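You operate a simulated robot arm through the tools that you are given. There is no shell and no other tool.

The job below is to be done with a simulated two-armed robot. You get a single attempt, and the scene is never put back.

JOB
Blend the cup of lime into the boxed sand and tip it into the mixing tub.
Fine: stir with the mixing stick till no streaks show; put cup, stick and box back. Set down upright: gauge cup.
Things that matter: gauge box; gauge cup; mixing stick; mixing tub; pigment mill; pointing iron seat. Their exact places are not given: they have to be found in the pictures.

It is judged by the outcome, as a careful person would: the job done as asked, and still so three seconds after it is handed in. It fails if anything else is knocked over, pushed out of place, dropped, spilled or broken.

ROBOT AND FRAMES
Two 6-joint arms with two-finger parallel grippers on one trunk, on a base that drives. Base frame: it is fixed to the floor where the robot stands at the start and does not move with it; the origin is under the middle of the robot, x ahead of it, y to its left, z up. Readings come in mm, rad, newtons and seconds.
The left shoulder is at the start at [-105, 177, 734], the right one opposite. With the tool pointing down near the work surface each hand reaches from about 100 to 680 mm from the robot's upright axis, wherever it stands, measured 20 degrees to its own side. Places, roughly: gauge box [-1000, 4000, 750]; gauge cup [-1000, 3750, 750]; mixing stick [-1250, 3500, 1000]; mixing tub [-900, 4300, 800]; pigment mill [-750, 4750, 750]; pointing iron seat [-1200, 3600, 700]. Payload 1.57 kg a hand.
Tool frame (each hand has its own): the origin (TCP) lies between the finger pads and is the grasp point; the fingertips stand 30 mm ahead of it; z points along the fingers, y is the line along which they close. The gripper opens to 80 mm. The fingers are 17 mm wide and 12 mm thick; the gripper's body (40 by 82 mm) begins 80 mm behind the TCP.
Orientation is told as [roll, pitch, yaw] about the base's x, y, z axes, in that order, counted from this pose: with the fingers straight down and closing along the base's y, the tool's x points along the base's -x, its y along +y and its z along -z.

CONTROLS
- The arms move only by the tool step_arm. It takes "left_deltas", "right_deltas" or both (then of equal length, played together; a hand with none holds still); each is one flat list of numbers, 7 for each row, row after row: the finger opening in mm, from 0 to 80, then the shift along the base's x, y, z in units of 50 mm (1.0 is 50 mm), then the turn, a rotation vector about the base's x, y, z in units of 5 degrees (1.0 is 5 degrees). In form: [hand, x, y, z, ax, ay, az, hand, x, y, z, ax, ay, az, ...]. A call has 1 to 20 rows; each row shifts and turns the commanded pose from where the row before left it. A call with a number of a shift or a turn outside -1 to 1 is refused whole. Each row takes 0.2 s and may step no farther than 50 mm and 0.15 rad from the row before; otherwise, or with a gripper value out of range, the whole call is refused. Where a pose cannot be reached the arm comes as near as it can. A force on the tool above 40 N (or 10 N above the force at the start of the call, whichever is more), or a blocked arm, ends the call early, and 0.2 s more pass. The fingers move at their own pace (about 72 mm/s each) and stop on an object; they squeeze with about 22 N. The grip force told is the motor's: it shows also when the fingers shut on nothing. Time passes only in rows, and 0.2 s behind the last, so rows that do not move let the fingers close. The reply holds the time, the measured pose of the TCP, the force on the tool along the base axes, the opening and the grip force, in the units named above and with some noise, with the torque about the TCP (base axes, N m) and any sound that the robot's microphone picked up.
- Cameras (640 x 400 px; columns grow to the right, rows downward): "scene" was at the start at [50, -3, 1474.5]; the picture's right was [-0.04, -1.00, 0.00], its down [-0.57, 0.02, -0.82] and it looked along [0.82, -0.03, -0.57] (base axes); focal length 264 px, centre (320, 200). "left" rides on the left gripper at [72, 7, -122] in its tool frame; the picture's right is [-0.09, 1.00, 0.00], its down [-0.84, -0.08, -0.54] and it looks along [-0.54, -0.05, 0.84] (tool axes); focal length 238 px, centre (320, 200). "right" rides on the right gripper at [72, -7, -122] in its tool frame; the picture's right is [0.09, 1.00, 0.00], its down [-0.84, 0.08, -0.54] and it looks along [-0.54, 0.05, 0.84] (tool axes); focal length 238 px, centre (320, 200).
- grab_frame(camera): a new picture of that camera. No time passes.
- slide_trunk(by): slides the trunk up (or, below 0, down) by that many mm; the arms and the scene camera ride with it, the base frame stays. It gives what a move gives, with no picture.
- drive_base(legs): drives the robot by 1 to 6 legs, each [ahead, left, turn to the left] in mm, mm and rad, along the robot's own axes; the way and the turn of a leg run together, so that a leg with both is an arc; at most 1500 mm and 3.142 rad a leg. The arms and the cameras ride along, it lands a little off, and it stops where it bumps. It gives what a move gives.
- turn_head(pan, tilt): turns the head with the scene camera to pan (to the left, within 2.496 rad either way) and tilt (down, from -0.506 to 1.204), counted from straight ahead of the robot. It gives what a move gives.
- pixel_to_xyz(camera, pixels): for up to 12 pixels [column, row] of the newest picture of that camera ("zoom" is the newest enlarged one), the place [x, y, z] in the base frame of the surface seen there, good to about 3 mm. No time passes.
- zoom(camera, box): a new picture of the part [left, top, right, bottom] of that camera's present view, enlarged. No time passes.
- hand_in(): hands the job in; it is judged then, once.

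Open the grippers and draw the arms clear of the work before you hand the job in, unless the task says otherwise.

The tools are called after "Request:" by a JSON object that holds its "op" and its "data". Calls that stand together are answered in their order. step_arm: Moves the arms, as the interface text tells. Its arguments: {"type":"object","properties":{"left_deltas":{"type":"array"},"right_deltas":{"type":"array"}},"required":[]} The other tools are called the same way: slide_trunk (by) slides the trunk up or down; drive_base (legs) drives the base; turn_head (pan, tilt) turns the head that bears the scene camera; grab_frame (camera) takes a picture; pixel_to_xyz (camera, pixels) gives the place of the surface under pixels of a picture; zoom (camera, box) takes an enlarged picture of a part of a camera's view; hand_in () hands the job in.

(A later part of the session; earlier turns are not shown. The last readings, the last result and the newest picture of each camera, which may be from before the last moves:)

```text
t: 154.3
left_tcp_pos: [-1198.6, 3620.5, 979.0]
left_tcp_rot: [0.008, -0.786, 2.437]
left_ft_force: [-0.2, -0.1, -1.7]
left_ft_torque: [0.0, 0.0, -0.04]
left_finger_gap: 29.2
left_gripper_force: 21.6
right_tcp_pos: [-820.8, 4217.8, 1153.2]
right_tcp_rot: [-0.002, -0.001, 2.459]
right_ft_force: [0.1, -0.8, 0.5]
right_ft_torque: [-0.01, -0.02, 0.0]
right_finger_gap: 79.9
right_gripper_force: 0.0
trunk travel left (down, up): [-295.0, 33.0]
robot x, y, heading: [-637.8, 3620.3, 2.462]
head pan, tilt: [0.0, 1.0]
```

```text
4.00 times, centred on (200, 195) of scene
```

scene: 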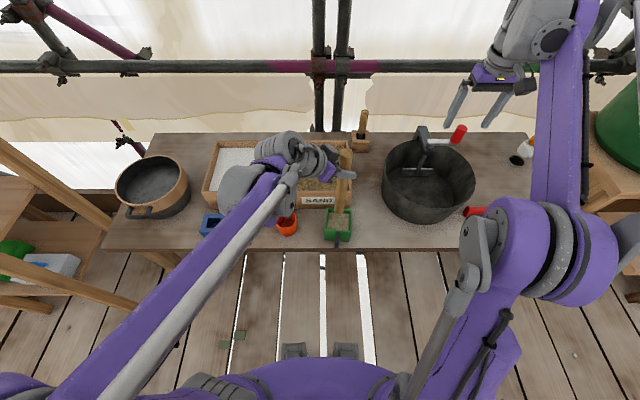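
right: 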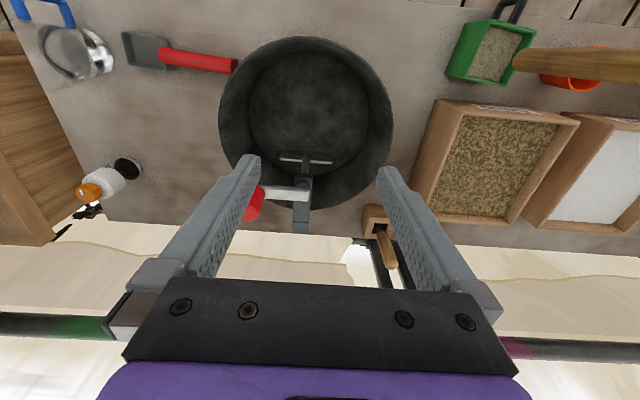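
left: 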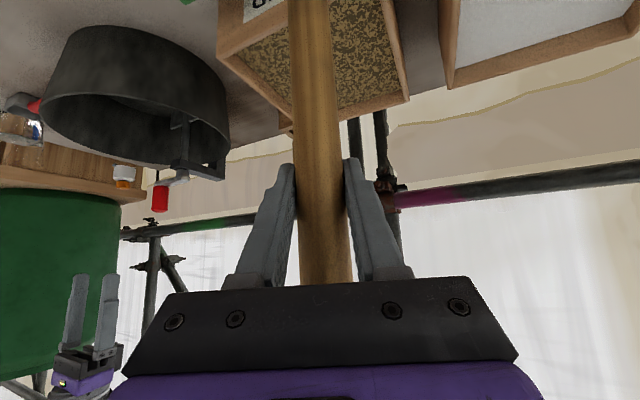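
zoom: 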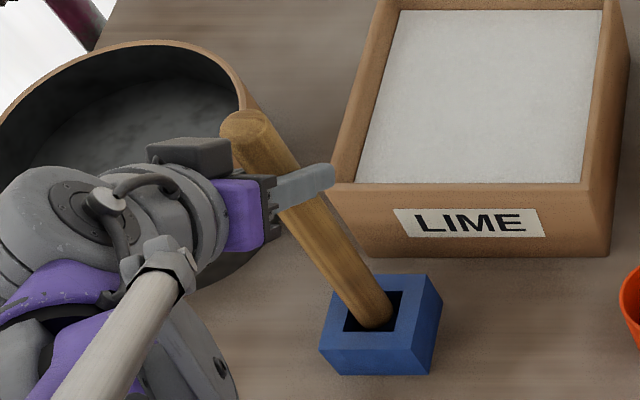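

The stick tip is inside the socket (zoom 368,322). I lower the remaining ~28 mm slowly.

Request:
{"op": "step_arm", "data": {"left_deltas": [15, 0, 0, -0.15, 0, 0, 0, 15, 0, 0, -0.15, 0, 0, 0, 15, 0, 0, -0.15, 0, 0, 0, 15, 0, 0, -0.06, 0, 0, 0, 15, 0, 0, -0.04, 0, 0, 0, 15, 0, 0, 0, 0, 0, 0]}}

Request:
{"op": "zoom", "data": {"camera": "scene", "box": [150, 145, 250, 245]}}

```text
t: 155.7
left_tcp_pos: [-1198.6, 3620.3, 953.0]
left_tcp_rot: [0.009, -0.784, 2.436]
left_ft_force: [-0.1, -1.1, -1.4]
left_ft_torque: [-0.04, -0.02, 0.03]
left_finger_gap: 29.1
left_gripper_force: 21.9
right_tcp_pos: [-822.4, 4218.8, 1152.6]
right_tcp_rot: [0.0, -0.001, 2.46]
right_ft_force: [-0.1, 0.2, 0.2]
right_ft_torque: [0.0, -0.02, 0.01]
right_finger_gap: 79.9
right_gripper_force: 0.0
trunk travel left (down, up): [-295.0, 33.0]
robot x, y, heading: [-636.5, 3620.4, 2.456]
head pan, tilt: [0.0, 1.0]
```

```text
4.00 times, centred on (200, 195) of scene
```

zoom: 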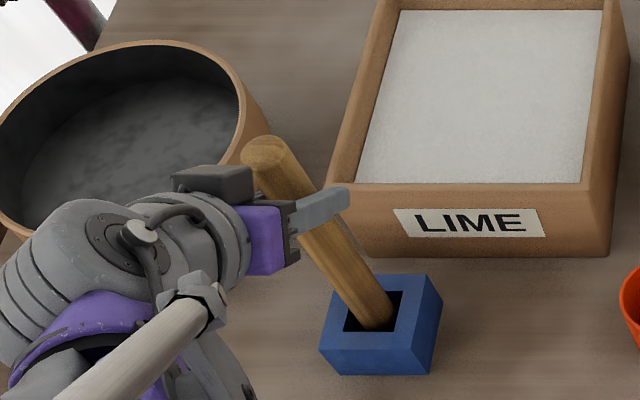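

Two or three more millimetres until it touches.

Request:
{"op": "step_arm", "data": {"left_deltas": [15, 0, 0, -0.03, 0, 0, 0, 15, 0, 0, -0.02, 0, 0, 0, 15, 0, 0, 0, 0, 0, 0]}}

```text
t: 156.5
left_tcp_pos: [-1197.5, 3619.7, 949.3]
left_tcp_rot: [0.01, -0.788, 2.436]
left_ft_force: [-1.3, -0.6, 11.7]
left_ft_torque: [-0.15, 0.08, 0.0]
left_finger_gap: 29.2
left_gripper_force: 22.5
right_tcp_pos: [-820.6, 4218.0, 1153.1]
right_tcp_rot: [0.001, 0.0, 2.458]
right_ft_force: [0.5, -0.7, 0.2]
right_ft_torque: [0.02, 0.0, 0.01]
right_finger_gap: 80.0
right_gripper_force: 0.0
trunk travel left (down, up): [-295.0, 33.0]
robot x, y, heading: [-638.4, 3616.7, 2.459]
head pan, tilt: [0.0, 1.0]
```

Contact (11.7 N up): the stick is seated. I open slowly and back off along the tool axis.

Request:
{"op": "step_arm", "data": {"left_deltas": [32, 0, 0, 0.01, 0, 0, 0, 40, 0, 0, 0, 0, 0, 0, 55, 0, 0, 0, 0, 0, 0, 80, 0, 0, 0, 0, 0, 0, 80, 0, 0, 0, 0, 0, 0]}}

Request:
{"op": "grab_frame", "data": {"camera": "left"}}

Request:
{"op": "zoom", "data": {"camera": "scene", "box": [150, 145, 250, 245]}}

```text
t: 157.7
left_tcp_pos: [-1198.4, 3620.1, 950.6]
left_tcp_rot: [0.009, -0.784, 2.435]
left_ft_force: [0.4, -0.3, -1.1]
left_ft_torque: [-0.01, -0.02, 0.02]
left_finger_gap: 80.1
left_gripper_force: 0.0
right_tcp_pos: [-820.7, 4218.4, 1153.3]
right_tcp_rot: [0.001, 0.0, 2.459]
right_ft_force: [0.1, -0.2, -1.4]
right_ft_torque: [0.02, 0.0, 0.0]
right_finger_gap: 79.6
right_gripper_force: 0.0
trunk travel left (down, up): [-295.0, 33.0]
robot x, y, heading: [-637.9, 3622.8, 2.455]
head pan, tilt: [0.0, 1.0]
```

```text
taken
```

left: 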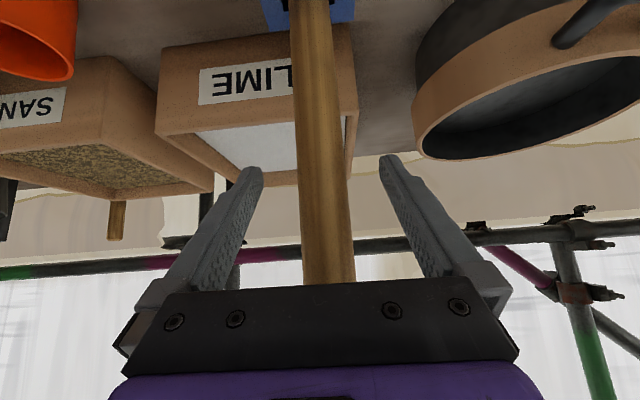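

```text
4.00 times, centred on (200, 195) of scene
```

zoom: 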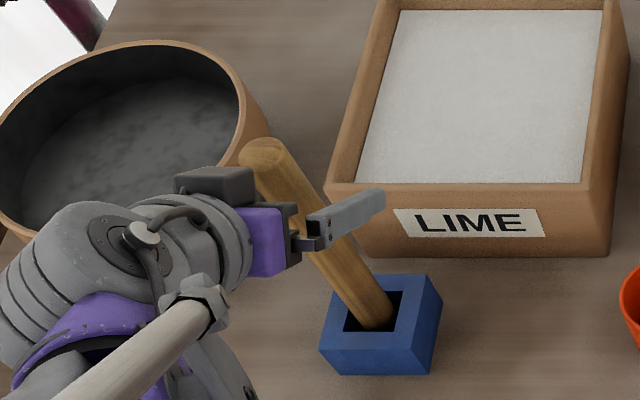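

Stick stands in its seat. I back the left hand off and up, then measure the tub rim for the pour.

Request:
{"op": "step_arm", "data": {"left_deltas": [80, 0.236, -0.202, 0.311, 0, 0, 0, 80, 0.236, -0.202, 0.311, 0, 0, 0, 80, 0.236, -0.202, 0.311, 0, 0, 0, 80, 0.236, -0.202, 0.311, 0, 0, 0, 80, 0.236, -0.202, 0.311, 0, 0, 0, 80, 0.1, -0.1, 0.5, 0, 0, 0, 80, 0, 0, 0.5, 0, 0, 0]}}

Request:
{"op": "grab_frame", "data": {"camera": "scene"}}

Request:
{"op": "zoom", "data": {"camera": "scene", "box": [340, 110, 500, 240]}}

Request:
{"op": "pixel_to_xyz", "data": {"camera": "scene", "pixels": [[384, 180], [474, 186], [400, 148], [455, 150], [428, 205], [440, 190], [423, 170], [422, 135], [460, 133], [410, 172], [395, 200], [460, 205]]}}

```text
t: 159.3
left_tcp_pos: [-1133.6, 3565.6, 1079.2]
left_tcp_rot: [0.01, -0.783, 2.437]
left_ft_force: [-0.1, 0.1, 0.0]
left_ft_torque: [-0.01, 0.01, 0.0]
left_finger_gap: 80.1
left_gripper_force: 0.0
right_tcp_pos: [-821.7, 4217.6, 1152.4]
right_tcp_rot: [0.0, 0.002, 2.46]
right_ft_force: [1.2, -0.3, 0.1]
right_ft_torque: [0.0, 0.02, -0.02]
right_finger_gap: 79.8
right_gripper_force: 0.0
trunk travel left (down, up): [-295.0, 33.0]
robot x, y, heading: [-637.2, 3614.5, 2.461]
head pan, tilt: [0.0, 1.0]
```

```text
taken
```

scene: 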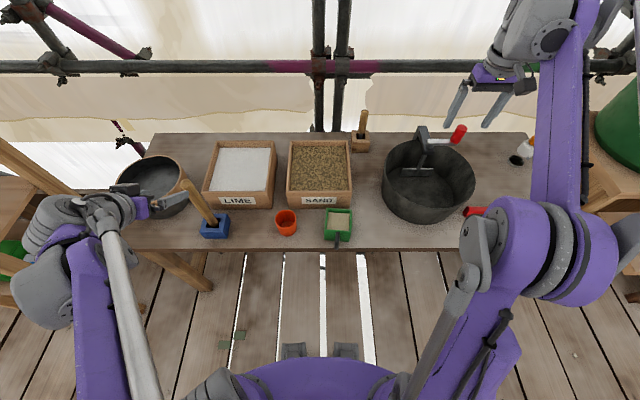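

```text
3.08 times, centred on (420, 175) of scene
```

zoom: 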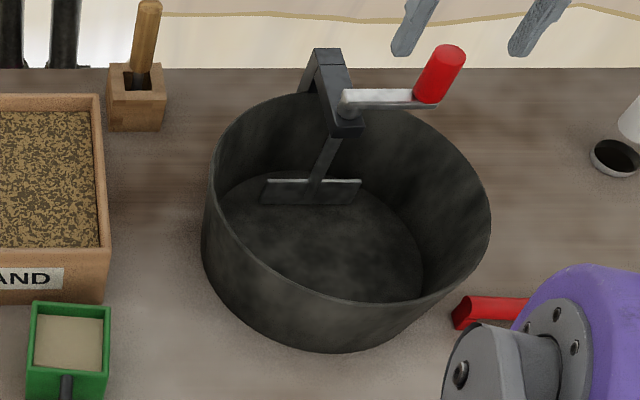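

```text
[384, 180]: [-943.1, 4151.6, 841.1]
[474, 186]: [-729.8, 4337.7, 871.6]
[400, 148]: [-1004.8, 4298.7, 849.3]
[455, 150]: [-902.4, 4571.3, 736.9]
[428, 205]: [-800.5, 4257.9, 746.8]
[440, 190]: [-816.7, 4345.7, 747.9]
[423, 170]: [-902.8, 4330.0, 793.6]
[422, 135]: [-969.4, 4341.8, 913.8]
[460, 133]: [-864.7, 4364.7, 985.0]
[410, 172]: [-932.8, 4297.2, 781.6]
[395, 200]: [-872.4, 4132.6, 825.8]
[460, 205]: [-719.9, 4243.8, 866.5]
```

I measure the tub rim exactly from the zoom.

Request:
{"op": "pixel_to_xyz", "data": {"camera": "zoom", "pixels": [[214, 160], [216, 190], [260, 255], [360, 303], [440, 285], [487, 230], [480, 185], [430, 122], [250, 112], [380, 98], [350, 80], [345, 125]]}}

```text
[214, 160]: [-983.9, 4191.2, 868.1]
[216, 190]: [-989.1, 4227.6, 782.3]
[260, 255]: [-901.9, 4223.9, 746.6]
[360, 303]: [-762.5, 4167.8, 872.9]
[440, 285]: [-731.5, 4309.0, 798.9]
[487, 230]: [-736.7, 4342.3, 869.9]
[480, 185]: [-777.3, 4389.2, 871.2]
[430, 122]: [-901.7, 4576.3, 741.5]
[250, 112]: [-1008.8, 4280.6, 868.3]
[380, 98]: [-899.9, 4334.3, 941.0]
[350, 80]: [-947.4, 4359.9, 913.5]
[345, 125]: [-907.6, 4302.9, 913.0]
```

Tub: centre ≈(-865,4272), R≈145, rim z≈870; paddle shaft is in its rear half, so I'll pour in the front half. I dry-run the right arm's pour pose: pitch up 80° near the tub front at z≈990.

Request:
{"op": "step_arm", "data": {"right_deltas": [80, 0.0625, -0.026, -0.2, 0.68, 0.733, -0.19, 80, 0.0625, -0.026, -0.2, 0.68, 0.733, -0.19, 80, 0.0625, -0.026, -0.2, 0.68, 0.733, -0.19, 80, 0.0625, -0.026, -0.2, 0.68, 0.733, -0.19, 80, 0.0625, -0.026, -0.2, 0.68, 0.733, 0, 80, 0.0625, -0.026, -0.2, 0.68, 0.733, 0, 80, 0.0625, -0.026, -0.2, 0.68, 0.733, 0, 80, 0.0625, -0.026, -0.2, 0.68, 0.733, 0, 80, 0.0625, -0.026, -0.2, 0.68, 0.733, 0, 80, 0.0625, -0.026, -0.2, 0.68, 0.733, 0, 80, 0.0625, -0.026, -0.2, 0.68, 0.733, 0, 80, 0.0625, -0.026, -0.2, 0.68, 0.733, 0]}}

Request:
{"op": "step_arm", "data": {"right_deltas": [80, 0.0625, -0.026, -0.2, 0.68, 0.733, 0, 80, 0.0625, -0.026, -0.2, 0.68, 0.733, 0, 80, 0.0625, -0.026, -0.2, 0.68, 0.733, 0, 80, 0.0625, -0.026, -0.2, 0.68, 0.733, 0]}}

Request:
{"op": "grab_frame", "data": {"camera": "scene"}}

```text
t: 161.9
left_tcp_pos: [-1134.2, 3566.4, 1079.0]
left_tcp_rot: [0.01, -0.784, 2.437]
left_ft_force: [-0.5, 0.4, 0.5]
left_ft_torque: [0.01, 0.05, 0.03]
left_finger_gap: 80.1
left_gripper_force: 0.0
right_tcp_pos: [-785.1, 4202.8, 1032.5]
right_tcp_rot: [-0.009, -1.049, 2.392]
right_ft_force: [-0.2, 0.2, 1.4]
right_ft_torque: [-0.03, -0.01, -0.06]
right_finger_gap: 79.7
right_gripper_force: 0.0
trunk travel left (down, up): [-295.0, 33.0]
robot x, y, heading: [-639.3, 3619.3, 2.459]
head pan, tilt: [0.0, 1.0]
```

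```text
t: 162.9
left_tcp_pos: [-1133.6, 3564.4, 1079.6]
left_tcp_rot: [0.011, -0.783, 2.436]
left_ft_force: [0.0, 0.5, -0.3]
left_ft_torque: [0.02, 0.04, 0.0]
left_finger_gap: 80.2
left_gripper_force: 0.0
right_tcp_pos: [-772.3, 4198.1, 993.2]
right_tcp_rot: [-0.009, -1.397, 2.392]
right_ft_force: [0.9, 0.4, -0.4]
right_ft_torque: [0.03, 0.01, -0.02]
right_finger_gap: 80.2
right_gripper_force: 0.1
trunk travel left (down, up): [-295.0, 33.0]
robot x, y, heading: [-636.7, 3617.1, 2.461]
head pan, tilt: [0.0, 1.0]
```

```text
taken
```

scene: 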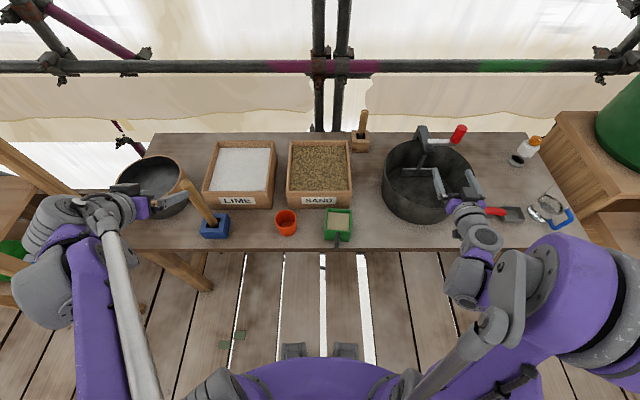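

Reached cleanly. Now the dry roll, −130° about the tool axis.

Request:
{"op": "step_arm", "data": {"right_deltas": [80, 0, 0, 0, 0.937, -0.874, 0.221, 80, 0, 0, 0, 0.937, -0.874, 0.221, 80, 0, 0, 0, 0.937, -0.874, 0.221, 80, 0, 0, 0, 0.937, -0.874, 0.221, 80, 0, 0, 0, 0.937, -0.874, 0.221, 80, 0, 0, 0, 0.937, -0.874, 0.221, 80, 0, 0, 0, 0.937, -0.874, 0.221, 80, 0, 0, 0, 0.937, -0.874, 0.221, 80, 0, 0, 0, 0.937, -0.874, 0.221, 80, 0, 0, 0, 0.937, -0.874, 0.221, 80, 0, 0, 0, 0.937, -0.874, 0.221, 80, 0, 0, 0, 0.937, -0.874, 0.221, 80, 0, 0, 0, 0.937, -0.874, 0.221, 80, 0, 0, 0, 0.937, -0.874, 0.221, 80, 0, 0, 0, 0.937, -0.874, 0.221, 80, 0, 0, 0, 0.937, -0.874, 0.221, 80, 0, 0, 0, 0.937, -0.874, 0.221, 80, 0, 0, 0, 0.937, -0.874, 0.221, 80, 0, 0, 0, 0.937, -0.874, 0.221, 80, 0, 0, 0, 0.937, -0.874, 0.221]}}

Request:
{"op": "step_arm", "data": {"right_deltas": [80, 0, 0, 0, 0.937, -0.874, 0.221, 80, 0, 0, 0, 0.937, -0.874, 0.221, 80, 0, 0, 0, 0.937, -0.874, 0.221]}}

Request:
{"op": "grab_frame", "data": {"camera": "scene"}}

```text
t: 167.1
left_tcp_pos: [-1134.1, 3565.3, 1078.7]
left_tcp_rot: [0.008, -0.785, 2.437]
left_ft_force: [-0.4, -0.2, -0.4]
left_ft_torque: [0.01, -0.02, -0.01]
left_finger_gap: 80.2
left_gripper_force: 0.0
right_tcp_pos: [-861.0, 4143.2, 988.6]
right_tcp_rot: [-1.32, 0.674, -2.214]
right_ft_force: [0.9, -0.7, -0.1]
right_ft_torque: [0.01, 0.0, 0.01]
right_finger_gap: 79.7
right_gripper_force: 0.0
right hand out of reach, approached as far as the arm can: row 14, 15, 16, 17, 18, 19, 20
trunk travel left (down, up): [-295.0, 33.0]
robot x, y, heading: [-634.4, 3619.8, 2.458]
head pan, tilt: [0.0, 1.0]
```

```text
t: 167.9
left_tcp_pos: [-1135.2, 3566.0, 1079.1]
left_tcp_rot: [0.008, -0.786, 2.437]
left_ft_force: [0.2, 0.2, -0.6]
left_ft_torque: [0.02, 0.01, -0.01]
left_finger_gap: 80.1
left_gripper_force: 0.2
right_tcp_pos: [-871.0, 4134.4, 988.4]
right_tcp_rot: [-1.236, 1.006, -2.091]
right_ft_force: [0.3, 1.2, -0.5]
right_ft_torque: [0.01, 0.02, -0.03]
right_finger_gap: 79.5
right_gripper_force: 0.0
right hand out of reach, approached as far as the arm can: row 1, 2, 3
trunk travel left (down, up): [-295.0, 33.0]
robot x, y, heading: [-638.6, 3619.5, 2.466]
head pan, tilt: [0.0, 1.0]
```

```text
taken
```

scene: 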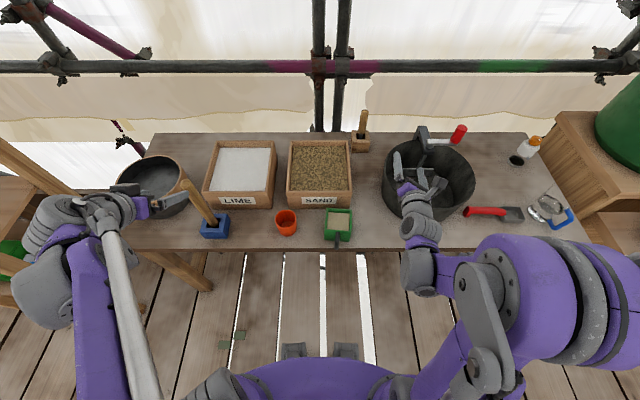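

Roll in that direction is limited near −85°. I roll back and test the opposite direction.

Request:
{"op": "step_arm", "data": {"right_deltas": [80, 0, 0, 0, -0.937, 0.874, -0.221, 80, 0, 0, 0, -0.937, 0.874, -0.221, 80, 0, 0, 0, -0.937, 0.874, -0.221, 80, 0, 0, 0, -0.937, 0.874, -0.221, 80, 0, 0, 0, -0.937, 0.874, -0.221, 80, 0, 0, 0, -0.937, 0.874, -0.221, 80, 0, 0, 0, -0.937, 0.874, -0.221, 80, 0, 0, 0, -0.937, 0.874, -0.221, 80, 0, 0, 0, -0.937, 0.874, -0.221, 80, 0, 0, 0, -0.937, 0.874, -0.221, 80, 0, 0, 0, -0.937, 0.874, -0.221, 80, 0, 0, 0, -0.937, 0.874, -0.221, 80, 0, 0, 0, -0.937, 0.874, -0.221, 80, 0, 0, 0, -0.937, 0.874, -0.221, 80, 0, 0, 0, -0.937, 0.874, -0.221, 80, 0, 0, 0, -0.937, 0.874, -0.221, 80, 0, 0, 0, -0.937, 0.874, -0.221, 80, 0, 0, 0, -0.937, 0.874, -0.221, 80, 0, 0, 0, -0.937, 0.874, -0.221, 80, 0, 0, 0, -0.937, 0.874, -0.221]}}

```text
t: 172.1
left_tcp_pos: [-1133.6, 3565.1, 1077.7]
left_tcp_rot: [0.009, -0.786, 2.436]
left_ft_force: [-0.2, -1.0, 0.2]
left_ft_torque: [0.02, 0.02, -0.04]
left_finger_gap: 80.1
left_gripper_force: 0.0
right_tcp_pos: [-872.2, 4133.5, 987.1]
right_tcp_rot: [-0.982, -1.2, -2.842]
right_ft_force: [0.6, -1.1, -0.3]
right_ft_torque: [0.04, 0.0, 0.01]
right_finger_gap: 80.0
right_gripper_force: 0.0
trunk travel left (down, up): [-295.0, 33.0]
robot x, y, heading: [-636.1, 3615.8, 2.461]
head pan, tilt: [0.0, 1.0]
```

Now at about −18° roll. I continue in the positive direction for 20 rows (to ≈+112°).

Request:
{"op": "step_arm", "data": {"right_deltas": [80, 0, 0, 0, -0.937, 0.874, -0.221, 80, 0, 0, 0, -0.937, 0.874, -0.221, 80, 0, 0, 0, -0.937, 0.874, -0.221, 80, 0, 0, 0, -0.937, 0.874, -0.221, 80, 0, 0, 0, -0.937, 0.874, -0.221, 80, 0, 0, 0, -0.937, 0.874, -0.221, 80, 0, 0, 0, -0.937, 0.874, -0.221, 80, 0, 0, 0, -0.937, 0.874, -0.221, 80, 0, 0, 0, -0.937, 0.874, -0.221, 80, 0, 0, 0, -0.937, 0.874, -0.221, 80, 0, 0, 0, -0.937, 0.874, -0.221, 80, 0, 0, 0, -0.937, 0.874, -0.221, 80, 0, 0, 0, -0.937, 0.874, -0.221, 80, 0, 0, 0, -0.937, 0.874, -0.221, 80, 0, 0, 0, -0.937, 0.874, -0.221, 80, 0, 0, 0, -0.937, 0.874, -0.221, 80, 0, 0, 0, -0.937, 0.874, -0.221, 80, 0, 0, 0, -0.937, 0.874, -0.221, 80, 0, 0, 0, -0.937, 0.874, -0.221, 80, 0, 0, 0, -0.937, 0.874, -0.221]}}

```text
t: 176.3
left_tcp_pos: [-1133.6, 3566.5, 1078.5]
left_tcp_rot: [0.009, -0.785, 2.436]
left_ft_force: [-0.1, -0.1, -0.4]
left_ft_torque: [0.0, 0.01, 0.0]
left_finger_gap: 79.9
left_gripper_force: 0.0
right_tcp_pos: [-872.4, 4133.5, 988.8]
right_tcp_rot: [1.439, 0.379, 0.773]
right_ft_force: [-0.7, -0.7, -0.2]
right_ft_torque: [0.01, -0.04, 0.01]
right_finger_gap: 79.9
right_gripper_force: 0.0
trunk travel left (down, up): [-295.0, 33.0]
robot x, y, heading: [-637.5, 3616.4, 2.457]
head pan, tilt: [0.0, 1.0]
```

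Positive roll goes freely to +112°. 7 more rows.

Request:
{"op": "step_arm", "data": {"right_deltas": [80, 0, 0, 0, -0.937, 0.874, -0.221, 80, 0, 0, 0, -0.937, 0.874, -0.221, 80, 0, 0, 0, -0.937, 0.874, -0.221, 80, 0, 0, 0, -0.937, 0.874, -0.221, 80, 0, 0, 0, -0.937, 0.874, -0.221, 80, 0, 0, 0, -0.937, 0.874, -0.221, 80, 0, 0, 0, -0.937, 0.874, -0.221]}}

Request:
{"op": "grab_frame", "data": {"camera": "scene"}}

```text
t: 177.9
left_tcp_pos: [-1134.2, 3565.6, 1079.7]
left_tcp_rot: [0.009, -0.785, 2.435]
left_ft_force: [0.3, -0.4, -1.0]
left_ft_torque: [0.06, 0.02, -0.02]
left_finger_gap: 79.9
left_gripper_force: 0.0
right_tcp_pos: [-871.6, 4134.3, 988.2]
right_tcp_rot: [1.234, 1.149, 0.479]
right_ft_force: [-0.3, -0.4, -0.4]
right_ft_torque: [-0.01, 0.0, 0.01]
right_finger_gap: 80.0
right_gripper_force: 0.1
trunk travel left (down, up): [-295.0, 33.0]
robot x, y, heading: [-638.9, 3617.7, 2.456]
head pan, tilt: [0.0, 1.0]
```

```text
taken
```

scene: 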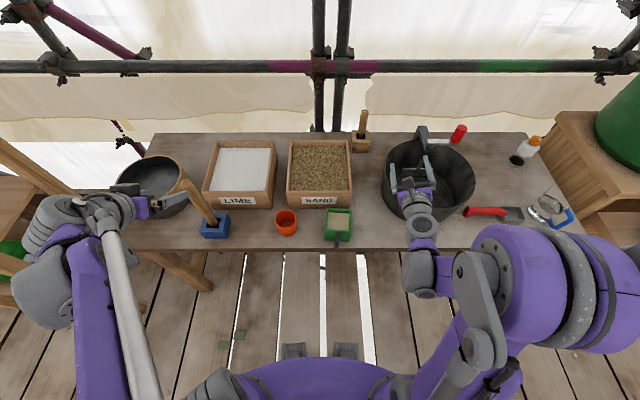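

+157° reached without trouble. I move in this rolled pose to the planned pouring spot and height (fwd≈470, left≈−345, z≈935) to check reach.

Request:
{"op": "step_arm", "data": {"right_deltas": [80, 0.59, 0.327, 0, 0, 0, 0, 80, 0.59, 0.327, -0.2, 0, 0, 0, 80, 0.59, 0.327, -0.4, 0, 0, 0, 80, 0, 0, -0.4, 0, 0, 0, 80, 0, 0, 0, 0, 0, 0]}}

Request:
{"op": "zoom", "data": {"camera": "scene", "box": [340, 110, 520, 260]}}

```text
t: 179.1
left_tcp_pos: [-1134.6, 3565.6, 1077.8]
left_tcp_rot: [0.009, -0.785, 2.437]
left_ft_force: [0.2, -0.4, -0.1]
left_ft_torque: [0.01, 0.01, 0.01]
left_finger_gap: 79.8
left_gripper_force: 0.1
right_tcp_pos: [-783.7, 4185.5, 940.9]
right_tcp_rot: [1.232, 1.149, 0.477]
right_ft_force: [0.0, -0.5, -0.8]
right_ft_torque: [-0.01, 0.01, 0.02]
right_finger_gap: 80.1
right_gripper_force: 0.0
right hand out of reach, approached as far as the arm can: row 4
trunk travel left (down, up): [-295.0, 33.0]
robot x, y, heading: [-638.8, 3623.0, 2.459]
head pan, tilt: [0.0, 1.0]
```

```text
2.67 times, centred on (430, 185) of scene
```

zoom: 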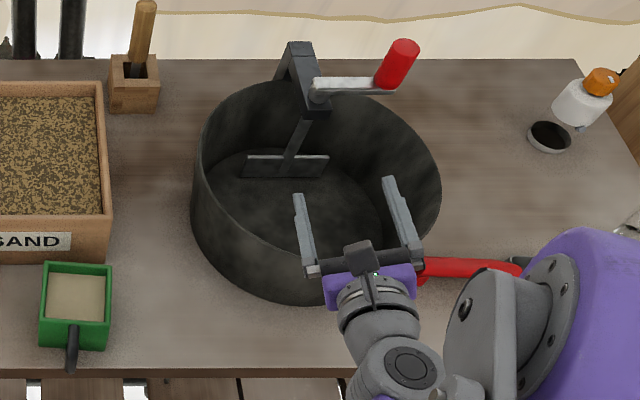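

The spot is reachable (z≥941): box centre would hang ≈43 mm front of tub centre. Now I raise 40 mm and unroll.

Request:
{"op": "step_arm", "data": {"right_deltas": [80, 0, 0, 0.4, 0, 0, 0, 80, 0, 0, 0.4, 0, 0, 0, 80, 0, 0, 0, 0.913, -0.907, 0.177, 80, 0, 0, 0, 0.913, -0.907, 0.177, 80, 0, 0, 0, 0.913, -0.907, 0.177, 80, 0, 0, 0, 0.913, -0.907, 0.177, 80, 0, 0, 0, 0.913, -0.907, 0.177, 80, 0, 0, 0, 0.913, -0.907, 0.177, 80, 0, 0, 0, 0.913, -0.907, 0.177, 80, 0, 0, 0, 0.913, -0.907, 0.177, 80, 0, 0, 0, 0.913, -0.907, 0.177, 80, 0, 0, 0, 0.913, -0.907, 0.177, 80, 0, 0, 0, 0.913, -0.907, 0.177, 80, 0, 0, 0, 0.913, -0.907, 0.177]}}

Request:
{"op": "step_arm", "data": {"right_deltas": [80, 0, 0, 0, 0.913, -0.907, 0.177, 80, 0, 0, 0, 0.913, -0.907, 0.177, 80, 0, 0, 0, 0.913, -0.907, 0.177, 80, 0, 0, 0, 0.913, -0.907, 0.177, 80, 0, 0, 0, 0.913, -0.907, 0.177, 80, 0, 0, 0, 0.913, -0.907, 0.177, 80, 0, 0, 0, 0.913, -0.907, 0.177, 80, 0, 0, 0, 0.913, -0.907, 0.177, 80, 0, 0, 0, 0.913, -0.907, 0.177, 80, 0, 0, 0, 0.913, -0.907, 0.177, 80, 0, 0, 0, 0.913, -0.907, 0.177, 80, 0, 0, 0, 0.913, -0.907, 0.177]}}

```text
t: 182.1
left_tcp_pos: [-1134.2, 3564.5, 1079.4]
left_tcp_rot: [0.009, -0.786, 2.436]
left_ft_force: [0.1, -0.2, 0.1]
left_ft_torque: [0.01, -0.02, -0.01]
left_finger_gap: 80.0
left_gripper_force: 0.0
right_tcp_pos: [-785.1, 4186.6, 981.8]
right_tcp_rot: [1.43, -0.194, 0.816]
right_ft_force: [0.0, 0.6, 0.3]
right_ft_torque: [0.0, 0.01, -0.02]
right_finger_gap: 79.9
right_gripper_force: 0.0
trunk travel left (down, up): [-295.0, 33.0]
robot x, y, heading: [-638.2, 3621.4, 2.46]
head pan, tilt: [0.0, 1.0]
```

```text
t: 184.7
left_tcp_pos: [-1133.1, 3564.7, 1078.5]
left_tcp_rot: [0.009, -0.786, 2.438]
left_ft_force: [-0.3, 0.1, 1.5]
left_ft_torque: [-0.02, 0.02, 0.01]
left_finger_gap: 79.8
left_gripper_force: 0.0
right_tcp_pos: [-784.4, 4185.7, 981.7]
right_tcp_rot: [0.1, -1.431, 2.26]
right_ft_force: [0.3, 1.1, -0.1]
right_ft_torque: [0.0, 0.0, 0.0]
right_finger_gap: 80.1
right_gripper_force: 0.1
trunk travel left (down, up): [-295.0, 33.0]
robot x, y, heading: [-635.6, 3620.5, 2.456]
head pan, tilt: [0.0, 1.0]
```

Unrolled. I set the tool 20° below horizontal, yaw to the handle's plane (2.394) and move above the handle at z≈900.

Request:
{"op": "step_arm", "data": {"right_deltas": [80, -0.215, -0.78, -0.2, -0.57, -0.574, 0.12, 80, -0.215, -0.78, -0.2, -0.57, -0.574, 0.12, 80, -0.215, -0.78, -0.2, -0.57, -0.574, 0.13, 70, -0.215, -0.78, -0.2, 0, 0, 0, 60, -0.215, -0.78, -0.2, 0, 0, 0, 60, -0.215, -0.78, -0.2, 0, 0, 0, 60, -0.215, -0.78, -0.2, 0, 0, 0, 60, -0.215, -0.78, -0.2, 0, 0, 0, 60, 0, 0, 0, 0, 0, 0]}}

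Request:
{"op": "grab_frame", "data": {"camera": "scene"}}

Request:
{"op": "grab_frame", "data": {"camera": "right"}}

```text
t: 186.7
left_tcp_pos: [-1134.1, 3566.0, 1078.6]
left_tcp_rot: [0.01, -0.784, 2.437]
left_ft_force: [0.6, 0.4, 0.2]
left_ft_torque: [-0.01, -0.03, 0.0]
left_finger_gap: 80.1
left_gripper_force: 0.1
right_tcp_pos: [-880.6, 3878.6, 945.7]
right_tcp_rot: [0.054, -1.219, 2.336]
right_ft_force: [0.7, -0.5, 0.4]
right_ft_torque: [0.0, -0.01, 0.02]
right_finger_gap: 60.2
right_gripper_force: 0.0
right hand out of reach, approached as far as the arm can: row 5, 6, 7, 8
trunk travel left (down, up): [-295.0, 33.0]
robot x, y, heading: [-636.2, 3621.3, 2.46]
head pan, tilt: [0.0, 1.0]
```

```text
taken
```

scene: 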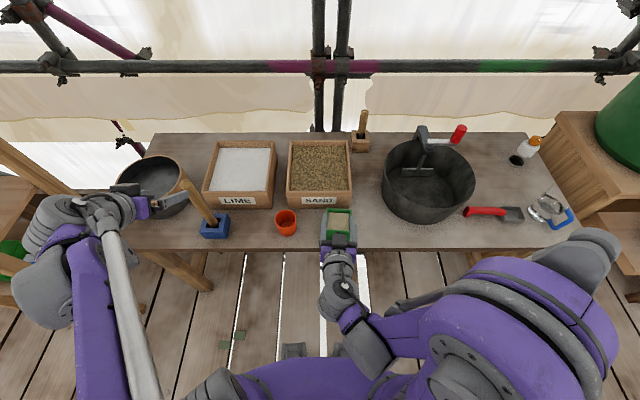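

```text
taken
```

right: 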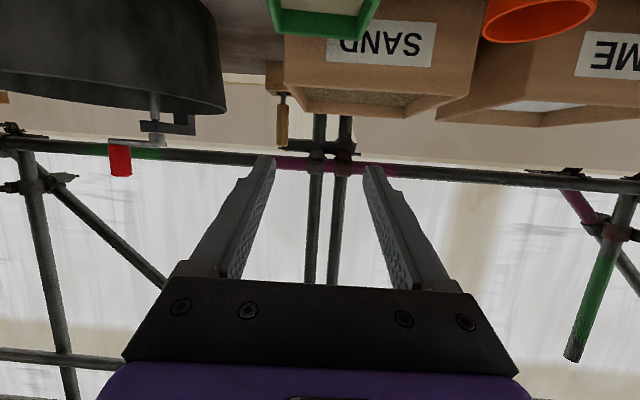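

Too near for this pose. I back the base 110 mm (I can drive forward again holding the box).

Request:
{"op": "drive_base", "data": {"legs": [[-110, 0, 0]]}}

Request:
{"op": "grab_frame", "data": {"camera": "scene"}}

```text
t: 187.9
left_tcp_pos: [-1051.5, 3497.1, 1080.3]
left_tcp_rot: [0.009, -0.785, 2.436]
left_ft_force: [0.3, 0.1, -0.2]
left_ft_torque: [-0.01, -0.04, -0.01]
left_finger_gap: 80.0
left_gripper_force: 0.0
right_tcp_pos: [-797.2, 3811.2, 945.5]
right_tcp_rot: [0.054, -1.219, 2.337]
right_ft_force: [0.0, 0.2, 0.0]
right_ft_torque: [0.02, 0.04, 0.03]
right_finger_gap: 59.9
right_gripper_force: 0.2
trunk travel left (down, up): [-295.0, 33.0]
robot x, y, heading: [-553.0, 3551.5, 2.46]
head pan, tilt: [0.0, 1.0]
```

```text
taken
```

scene: 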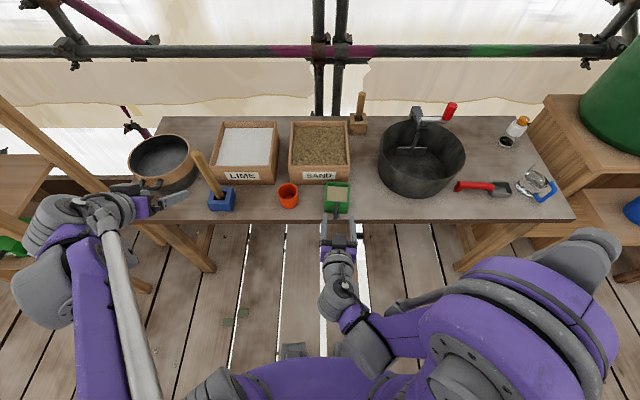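

I re-measure the handle and box from here before approaching.

Request:
{"op": "zoom", "data": {"camera": "scene", "box": [300, 170, 380, 225]}}

Request:
{"op": "grab_frame", "data": {"camera": "right"}}

```text
7.27 times, centred on (340, 198) of scene
```

zoom: 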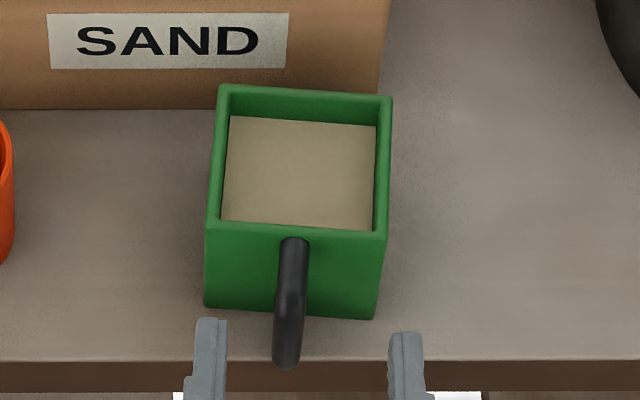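

```text
taken
```

right: 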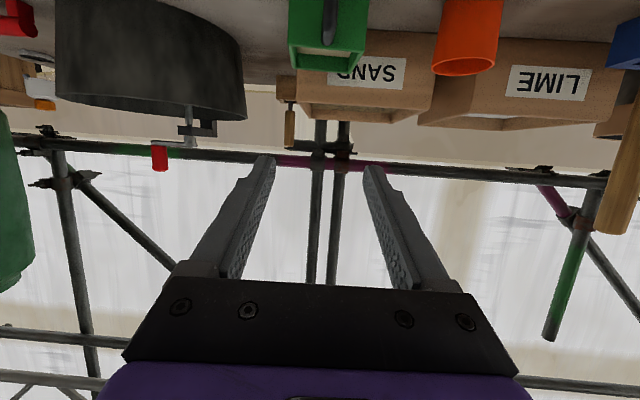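

Request:
{"op": "pixel_to_xyz", "data": {"camera": "zoom", "pixels": [[223, 90], [388, 102], [211, 223], [382, 236], [295, 242], [295, 260], [292, 285], [290, 310], [287, 335], [286, 355], [285, 364], [300, 180]]}}

```text
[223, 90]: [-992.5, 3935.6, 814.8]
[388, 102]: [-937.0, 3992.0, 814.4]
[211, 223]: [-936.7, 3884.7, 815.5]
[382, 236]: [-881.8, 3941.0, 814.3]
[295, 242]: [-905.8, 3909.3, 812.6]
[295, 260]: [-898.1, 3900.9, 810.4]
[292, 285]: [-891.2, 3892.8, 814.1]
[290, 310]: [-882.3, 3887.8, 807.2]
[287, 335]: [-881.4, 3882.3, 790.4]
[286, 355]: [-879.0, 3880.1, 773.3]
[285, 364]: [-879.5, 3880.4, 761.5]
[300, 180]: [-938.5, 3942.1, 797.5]
```

Box is unmoved (centre ≈(-937,3938)), handle tube top z≈812. I move the right hand to just above/behind the handle with the same orientation.

Request:
{"op": "step_arm", "data": {"right_deltas": [60, -0.358, 0.3115, -0.3025, 0, 0, 0, 60, -0.358, 0.3115, -0.3025, 0, 0, 0, 60, -0.358, 0.3115, -0.3025, 0, 0, 0, 60, -0.358, 0.3115, -0.3025, 0, 0, 0, 60, 0, 0, 0, 0, 0, 0]}}

Request:
{"op": "zoom", "data": {"camera": "scene", "box": [300, 170, 380, 225]}}

Request:
{"op": "grab_frame", "data": {"camera": "right"}}

```text
t: 189.1
left_tcp_pos: [-1050.8, 3496.6, 1079.9]
left_tcp_rot: [0.01, -0.784, 2.438]
left_ft_force: [0.0, -0.6, -0.4]
left_ft_torque: [0.0, 0.0, 0.01]
left_finger_gap: 79.8
left_gripper_force: 0.1
right_tcp_pos: [-875.9, 3874.0, 900.7]
right_tcp_rot: [0.054, -1.214, 2.335]
right_ft_force: [0.0, 0.5, -0.8]
right_ft_torque: [-0.03, 0.0, -0.01]
right_finger_gap: 60.2
right_gripper_force: 0.2
right hand out of reach, approached as far as the arm can: row 1, 2, 3
trunk travel left (down, up): [-295.0, 33.0]
robot x, y, heading: [-556.1, 3550.9, 2.455]
head pan, tilt: [0.0, 1.0]
```

```text
7.27 times, centred on (340, 198) of scene
```

zoom: 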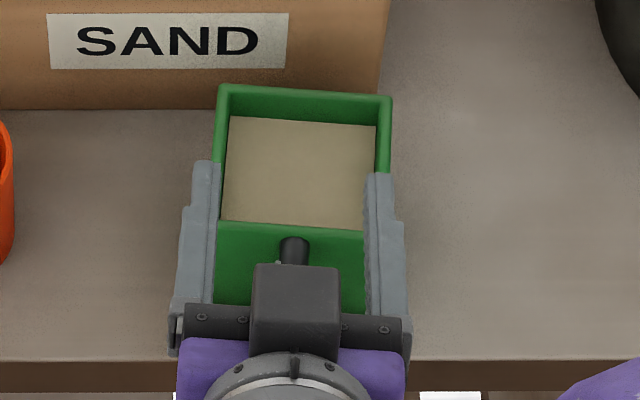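

```text
taken
```

right: 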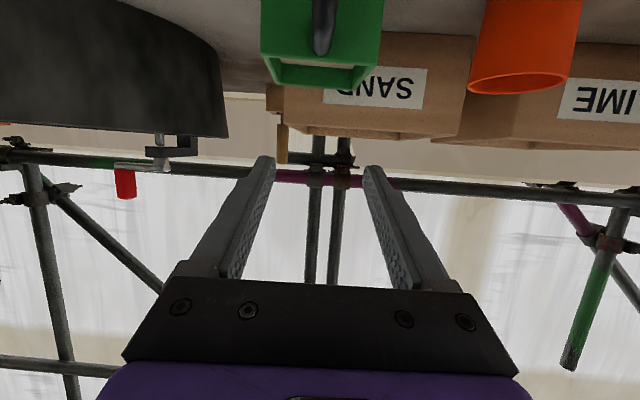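

Nearly there. I lower toward the handle (staying a few mm off the box's face), narrowing the opening to 40.

Request:
{"op": "step_arm", "data": {"right_deltas": [50, -0.012, 0.036, -0.38, 0, 0, 0, 40, -0.012, 0.036, -0.38, 0, 0, 0, 40, -0.012, 0.036, -0.38, 0, 0, 0, 40, 0, 0, 0, 0, 0, 0]}}

Request:
{"op": "grab_frame", "data": {"camera": "right"}}

Request:
{"op": "zoom", "data": {"camera": "scene", "box": [300, 170, 380, 225]}}

```text
t: 190.1
left_tcp_pos: [-1051.4, 3496.4, 1080.1]
left_tcp_rot: [0.01, -0.784, 2.437]
left_ft_force: [0.2, 0.2, 0.1]
left_ft_torque: [-0.02, 0.03, -0.02]
left_finger_gap: 79.9
left_gripper_force: 0.0
right_tcp_pos: [-903.1, 3888.1, 879.6]
right_tcp_rot: [0.052, -1.214, 2.336]
right_ft_force: [0.5, 0.1, 0.3]
right_ft_torque: [-0.03, -0.02, 0.02]
right_finger_gap: 39.7
right_gripper_force: 0.0
right hand out of reach, approached as far as the arm can: row 1, 2, 3
trunk travel left (down, up): [-295.0, 33.0]
robot x, y, heading: [-555.4, 3545.3, 2.454]
head pan, tilt: [0.0, 1.0]
```

```text
taken
```

right: 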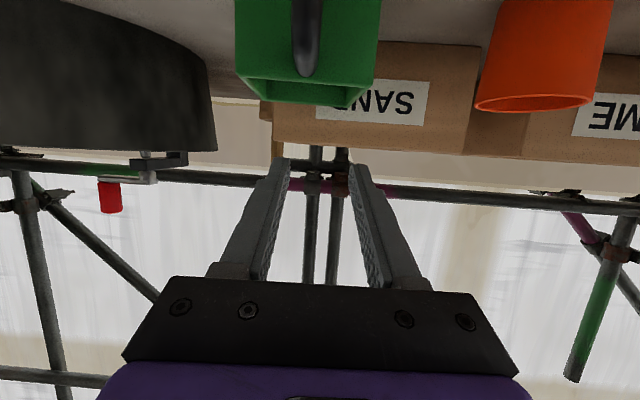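

```text
7.27 times, centred on (340, 198) of scene
```

zoom: 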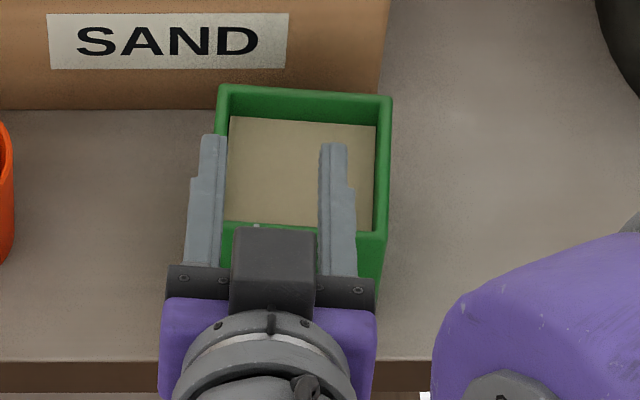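

The low horizontal pose is out of reach with the shoulder so high. I retract the right hand back/up, then lower the trunk 150 mm so this pose becomes easier.

Request:
{"op": "step_arm", "data": {"right_deltas": [60, 0.1, -0.1, 0.5, 0, 0, 0, 60, 0.5, -0.42, 0.5, 0, 0, 0, 60, 0.5, -0.42, 0.4, 0, 0, 0, 60, 0.5, -0.42, 0.2, 0, 0, 0, 60, 0, 0, 0, 0, 0, 0]}}

Request:
{"op": "slide_trunk", "data": {"by": -100}}

Request:
{"op": "grab_frame", "data": {"camera": "scene"}}

```text
t: 191.3
left_tcp_pos: [-1051.3, 3497.9, 1079.2]
left_tcp_rot: [0.008, -0.782, 2.437]
left_ft_force: [0.3, 0.7, 0.2]
left_ft_torque: [0.01, -0.03, 0.02]
left_finger_gap: 80.3
left_gripper_force: 0.2
right_tcp_pos: [-824.1, 3821.6, 959.3]
right_tcp_rot: [0.054, -1.217, 2.336]
right_ft_force: [0.5, 0.5, 0.5]
right_ft_torque: [-0.04, 0.01, -0.02]
right_finger_gap: 59.8
right_gripper_force: 0.0
trunk travel left (down, up): [-295.0, 33.0]
robot x, y, heading: [-554.0, 3554.4, 2.461]
head pan, tilt: [0.0, 1.0]
```

```text
t: 192.6
left_tcp_pos: [-1050.5, 3497.9, 979.7]
left_tcp_rot: [0.007, -0.786, 2.437]
left_ft_force: [0.2, 0.7, 0.2]
left_ft_torque: [-0.03, -0.02, 0.0]
left_finger_gap: 80.0
left_gripper_force: 0.1
right_tcp_pos: [-822.2, 3820.5, 859.0]
right_tcp_rot: [0.053, -1.216, 2.338]
right_ft_force: [-0.2, -0.3, 0.2]
right_ft_torque: [-0.04, 0.03, -0.01]
right_finger_gap: 59.7
right_gripper_force: 0.1
trunk travel left (down, up): [-195.0, 133.0]
robot x, y, heading: [-553.3, 3546.5, 2.457]
head pan, tilt: [0.0, 1.0]
```

```text
taken
```

scene: 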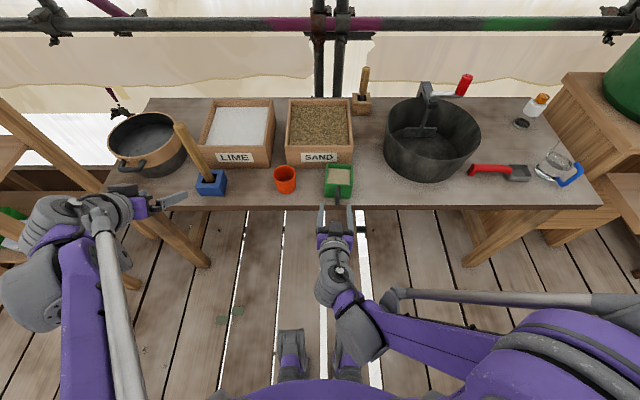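

Good. Another 50 mm down puts the right hand level with the handle, still off the table.

Request:
{"op": "slide_trunk", "data": {"by": -45}}

Request:
{"op": "grab_frame", "data": {"camera": "right"}}

Request:
{"op": "zoom", "data": {"camera": "scene", "box": [280, 140, 400, 240]}}

```text
t: 193.5
left_tcp_pos: [-1050.9, 3496.2, 934.0]
left_tcp_rot: [0.009, -0.786, 2.438]
left_ft_force: [0.9, -0.8, 0.3]
left_ft_torque: [0.01, -0.03, -0.01]
left_finger_gap: 80.0
left_gripper_force: 0.0
right_tcp_pos: [-822.0, 3821.2, 814.1]
right_tcp_rot: [0.055, -1.219, 2.336]
right_ft_force: [-0.8, -0.9, 0.1]
right_ft_torque: [0.01, 0.0, 0.02]
right_finger_gap: 59.9
right_gripper_force: 0.1
trunk travel left (down, up): [-150.0, 178.0]
robot x, y, heading: [-552.6, 3551.4, 2.455]
head pan, tilt: [0.0, 1.0]
```

```text
taken
```

right: 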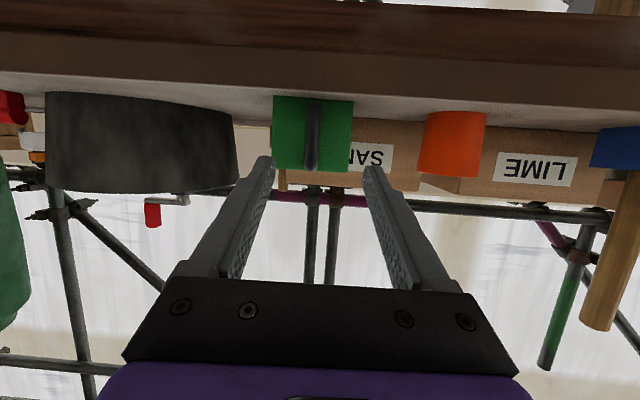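

```text
4.00 times, centred on (340, 190) of scene
```

zoom: 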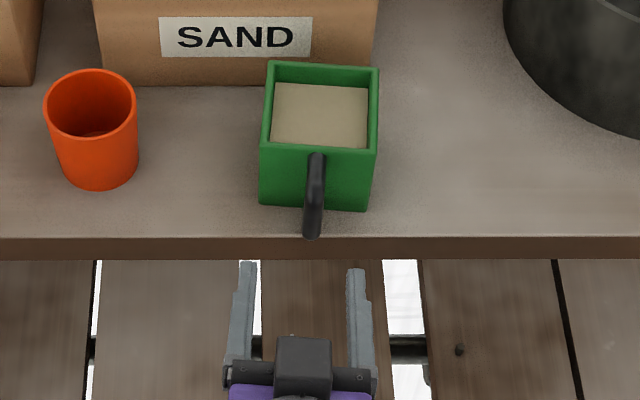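

Handle (column 313) is centred between the fingers (265/372). I advance in small rows onto the handle.

Request:
{"op": "step_arm", "data": {"right_deltas": [60, -0.24, 0.26, -0.03, 0, 0, 0, 60, -0.24, 0.26, -0.03, 0, 0, 0, 60, -0.24, 0.26, -0.03, 0, 0, 0, 60, 0, 0, 0, 0, 0, 0]}}

Request:
{"op": "grab_frame", "data": {"camera": "right"}}

Request:
{"op": "zoom", "data": {"camera": "scene", "box": [280, 140, 400, 240]}}

```text
t: 194.5
left_tcp_pos: [-1050.0, 3497.3, 934.1]
left_tcp_rot: [0.007, -0.786, 2.437]
left_ft_force: [0.1, -0.2, -0.2]
left_ft_torque: [0.01, 0.04, 0.0]
left_finger_gap: 79.9
left_gripper_force: 0.1
right_tcp_pos: [-859.1, 3858.6, 809.6]
right_tcp_rot: [0.055, -1.219, 2.335]
right_ft_force: [-0.1, 0.6, -0.3]
right_ft_torque: [0.04, -0.03, 0.01]
right_finger_gap: 60.2
right_gripper_force: 0.1
trunk travel left (down, up): [-150.0, 178.0]
robot x, y, heading: [-551.3, 3550.4, 2.46]
head pan, tilt: [0.0, 1.0]
```

```text
taken
```

right: 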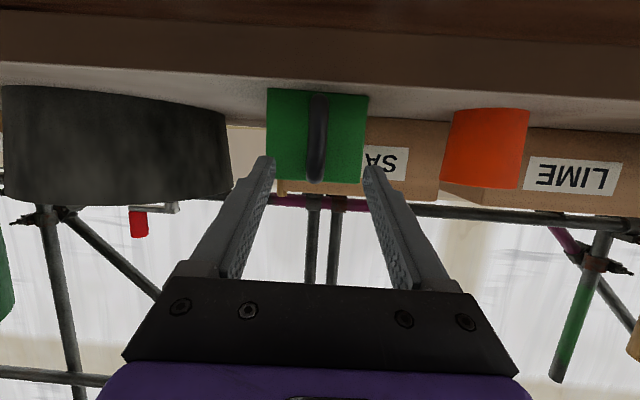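

```text
4.00 times, centred on (340, 190) of scene
```

zoom: 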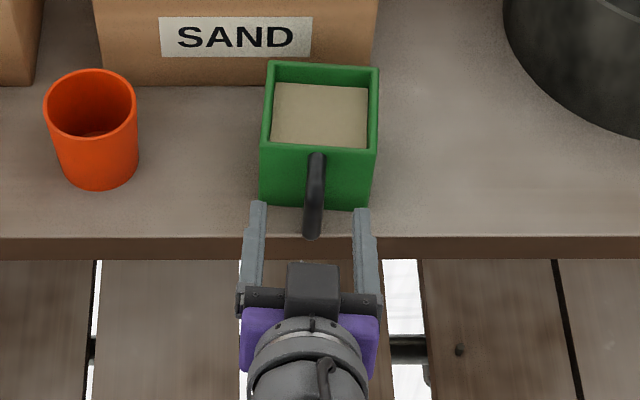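

Reach is fine now. I advance the last ~34 mm so the pads straddle the handle.

Request:
{"op": "step_arm", "data": {"right_deltas": [60, -0.235, 0.28, -0.036, 0, 0, 0, 60, -0.235, 0.28, -0.036, 0, 0, 0, 60, 0, 0, 0, 0, 0, 0]}}

Request:
{"op": "grab_frame", "data": {"camera": "right"}}

Request:
{"op": "zoom", "data": {"camera": "scene", "box": [300, 150, 380, 210]}}

```text
t: 195.3
left_tcp_pos: [-1050.9, 3497.7, 933.8]
left_tcp_rot: [0.009, -0.786, 2.436]
left_ft_force: [0.1, 0.2, 0.3]
left_ft_torque: [-0.03, -0.01, 0.0]
left_finger_gap: 80.1
left_gripper_force: 0.1
right_tcp_pos: [-881.7, 3887.6, 806.2]
right_tcp_rot: [0.054, -1.219, 2.338]
right_ft_force: [0.7, 0.6, 0.9]
right_ft_torque: [-0.01, -0.02, 0.0]
right_finger_gap: 59.8
right_gripper_force: 0.1
trunk travel left (down, up): [-150.0, 178.0]
robot x, y, heading: [-557.4, 3550.3, 2.451]
head pan, tilt: [0.0, 1.0]
```

```text
taken
```

right: 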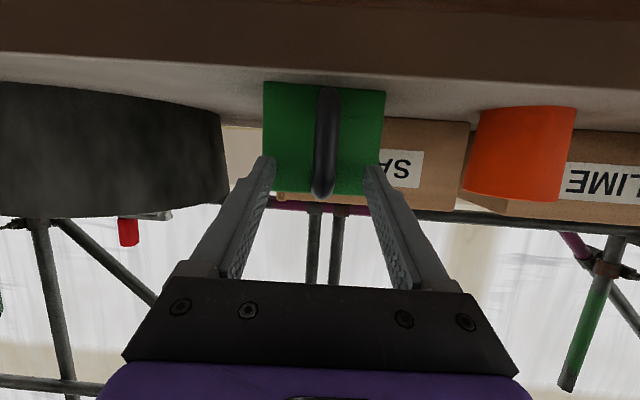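

```text
6.67 times, centred on (340, 180) of scene
```

zoom: 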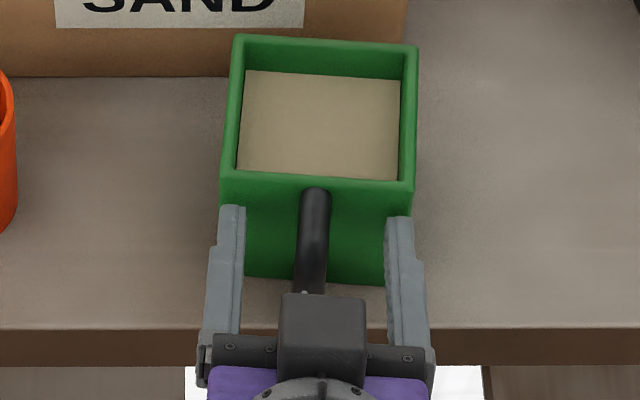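

Handle sits mid between the pads. I close on it.

Request:
{"op": "step_arm", "data": {"right_deltas": [40, 0, 0, 0, 0, 0, 0, 20, 0, 0, 0, 0, 0, 0, 4, 0, 0, 0, 0, 0, 0, 4, 0, 0, 0, 0, 0, 0, 4, 0, 0, 0, 0, 0, 0]}}

Request:
{"op": "grab_frame", "data": {"camera": "right"}}

Request:
{"op": "zoom", "data": {"camera": "scene", "box": [300, 150, 380, 210]}}

```text
t: 196.5
left_tcp_pos: [-1049.9, 3496.8, 933.5]
left_tcp_rot: [0.009, -0.786, 2.437]
left_ft_force: [0.2, 0.7, -0.7]
left_ft_torque: [0.0, 0.0, -0.01]
left_finger_gap: 79.7
left_gripper_force: 0.1
right_tcp_pos: [-881.9, 3888.0, 805.4]
right_tcp_rot: [0.055, -1.218, 2.336]
right_ft_force: [-1.0, -0.6, -0.3]
right_ft_torque: [0.03, 0.02, -0.04]
right_finger_gap: 13.5
right_gripper_force: 21.9
trunk travel left (down, up): [-150.0, 178.0]
robot x, y, heading: [-553.8, 3547.8, 2.462]
head pan, tilt: [0.0, 1.0]
```

```text
taken
```

right: 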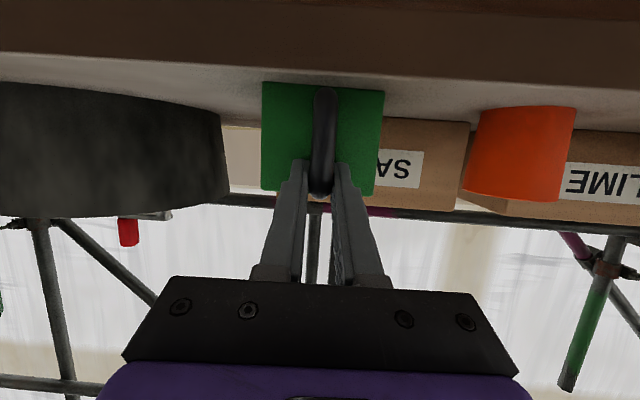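

```text
6.67 times, centred on (340, 180) of scene
```

zoom: 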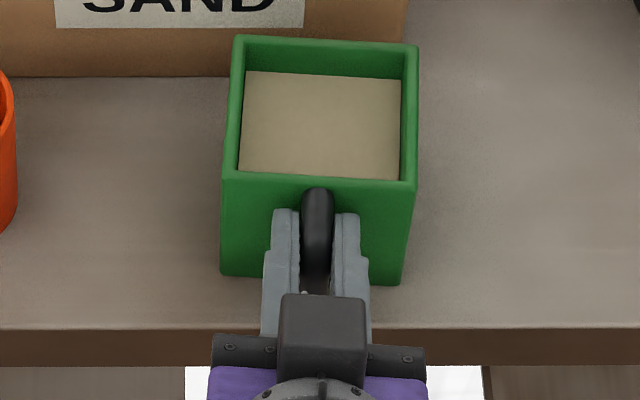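

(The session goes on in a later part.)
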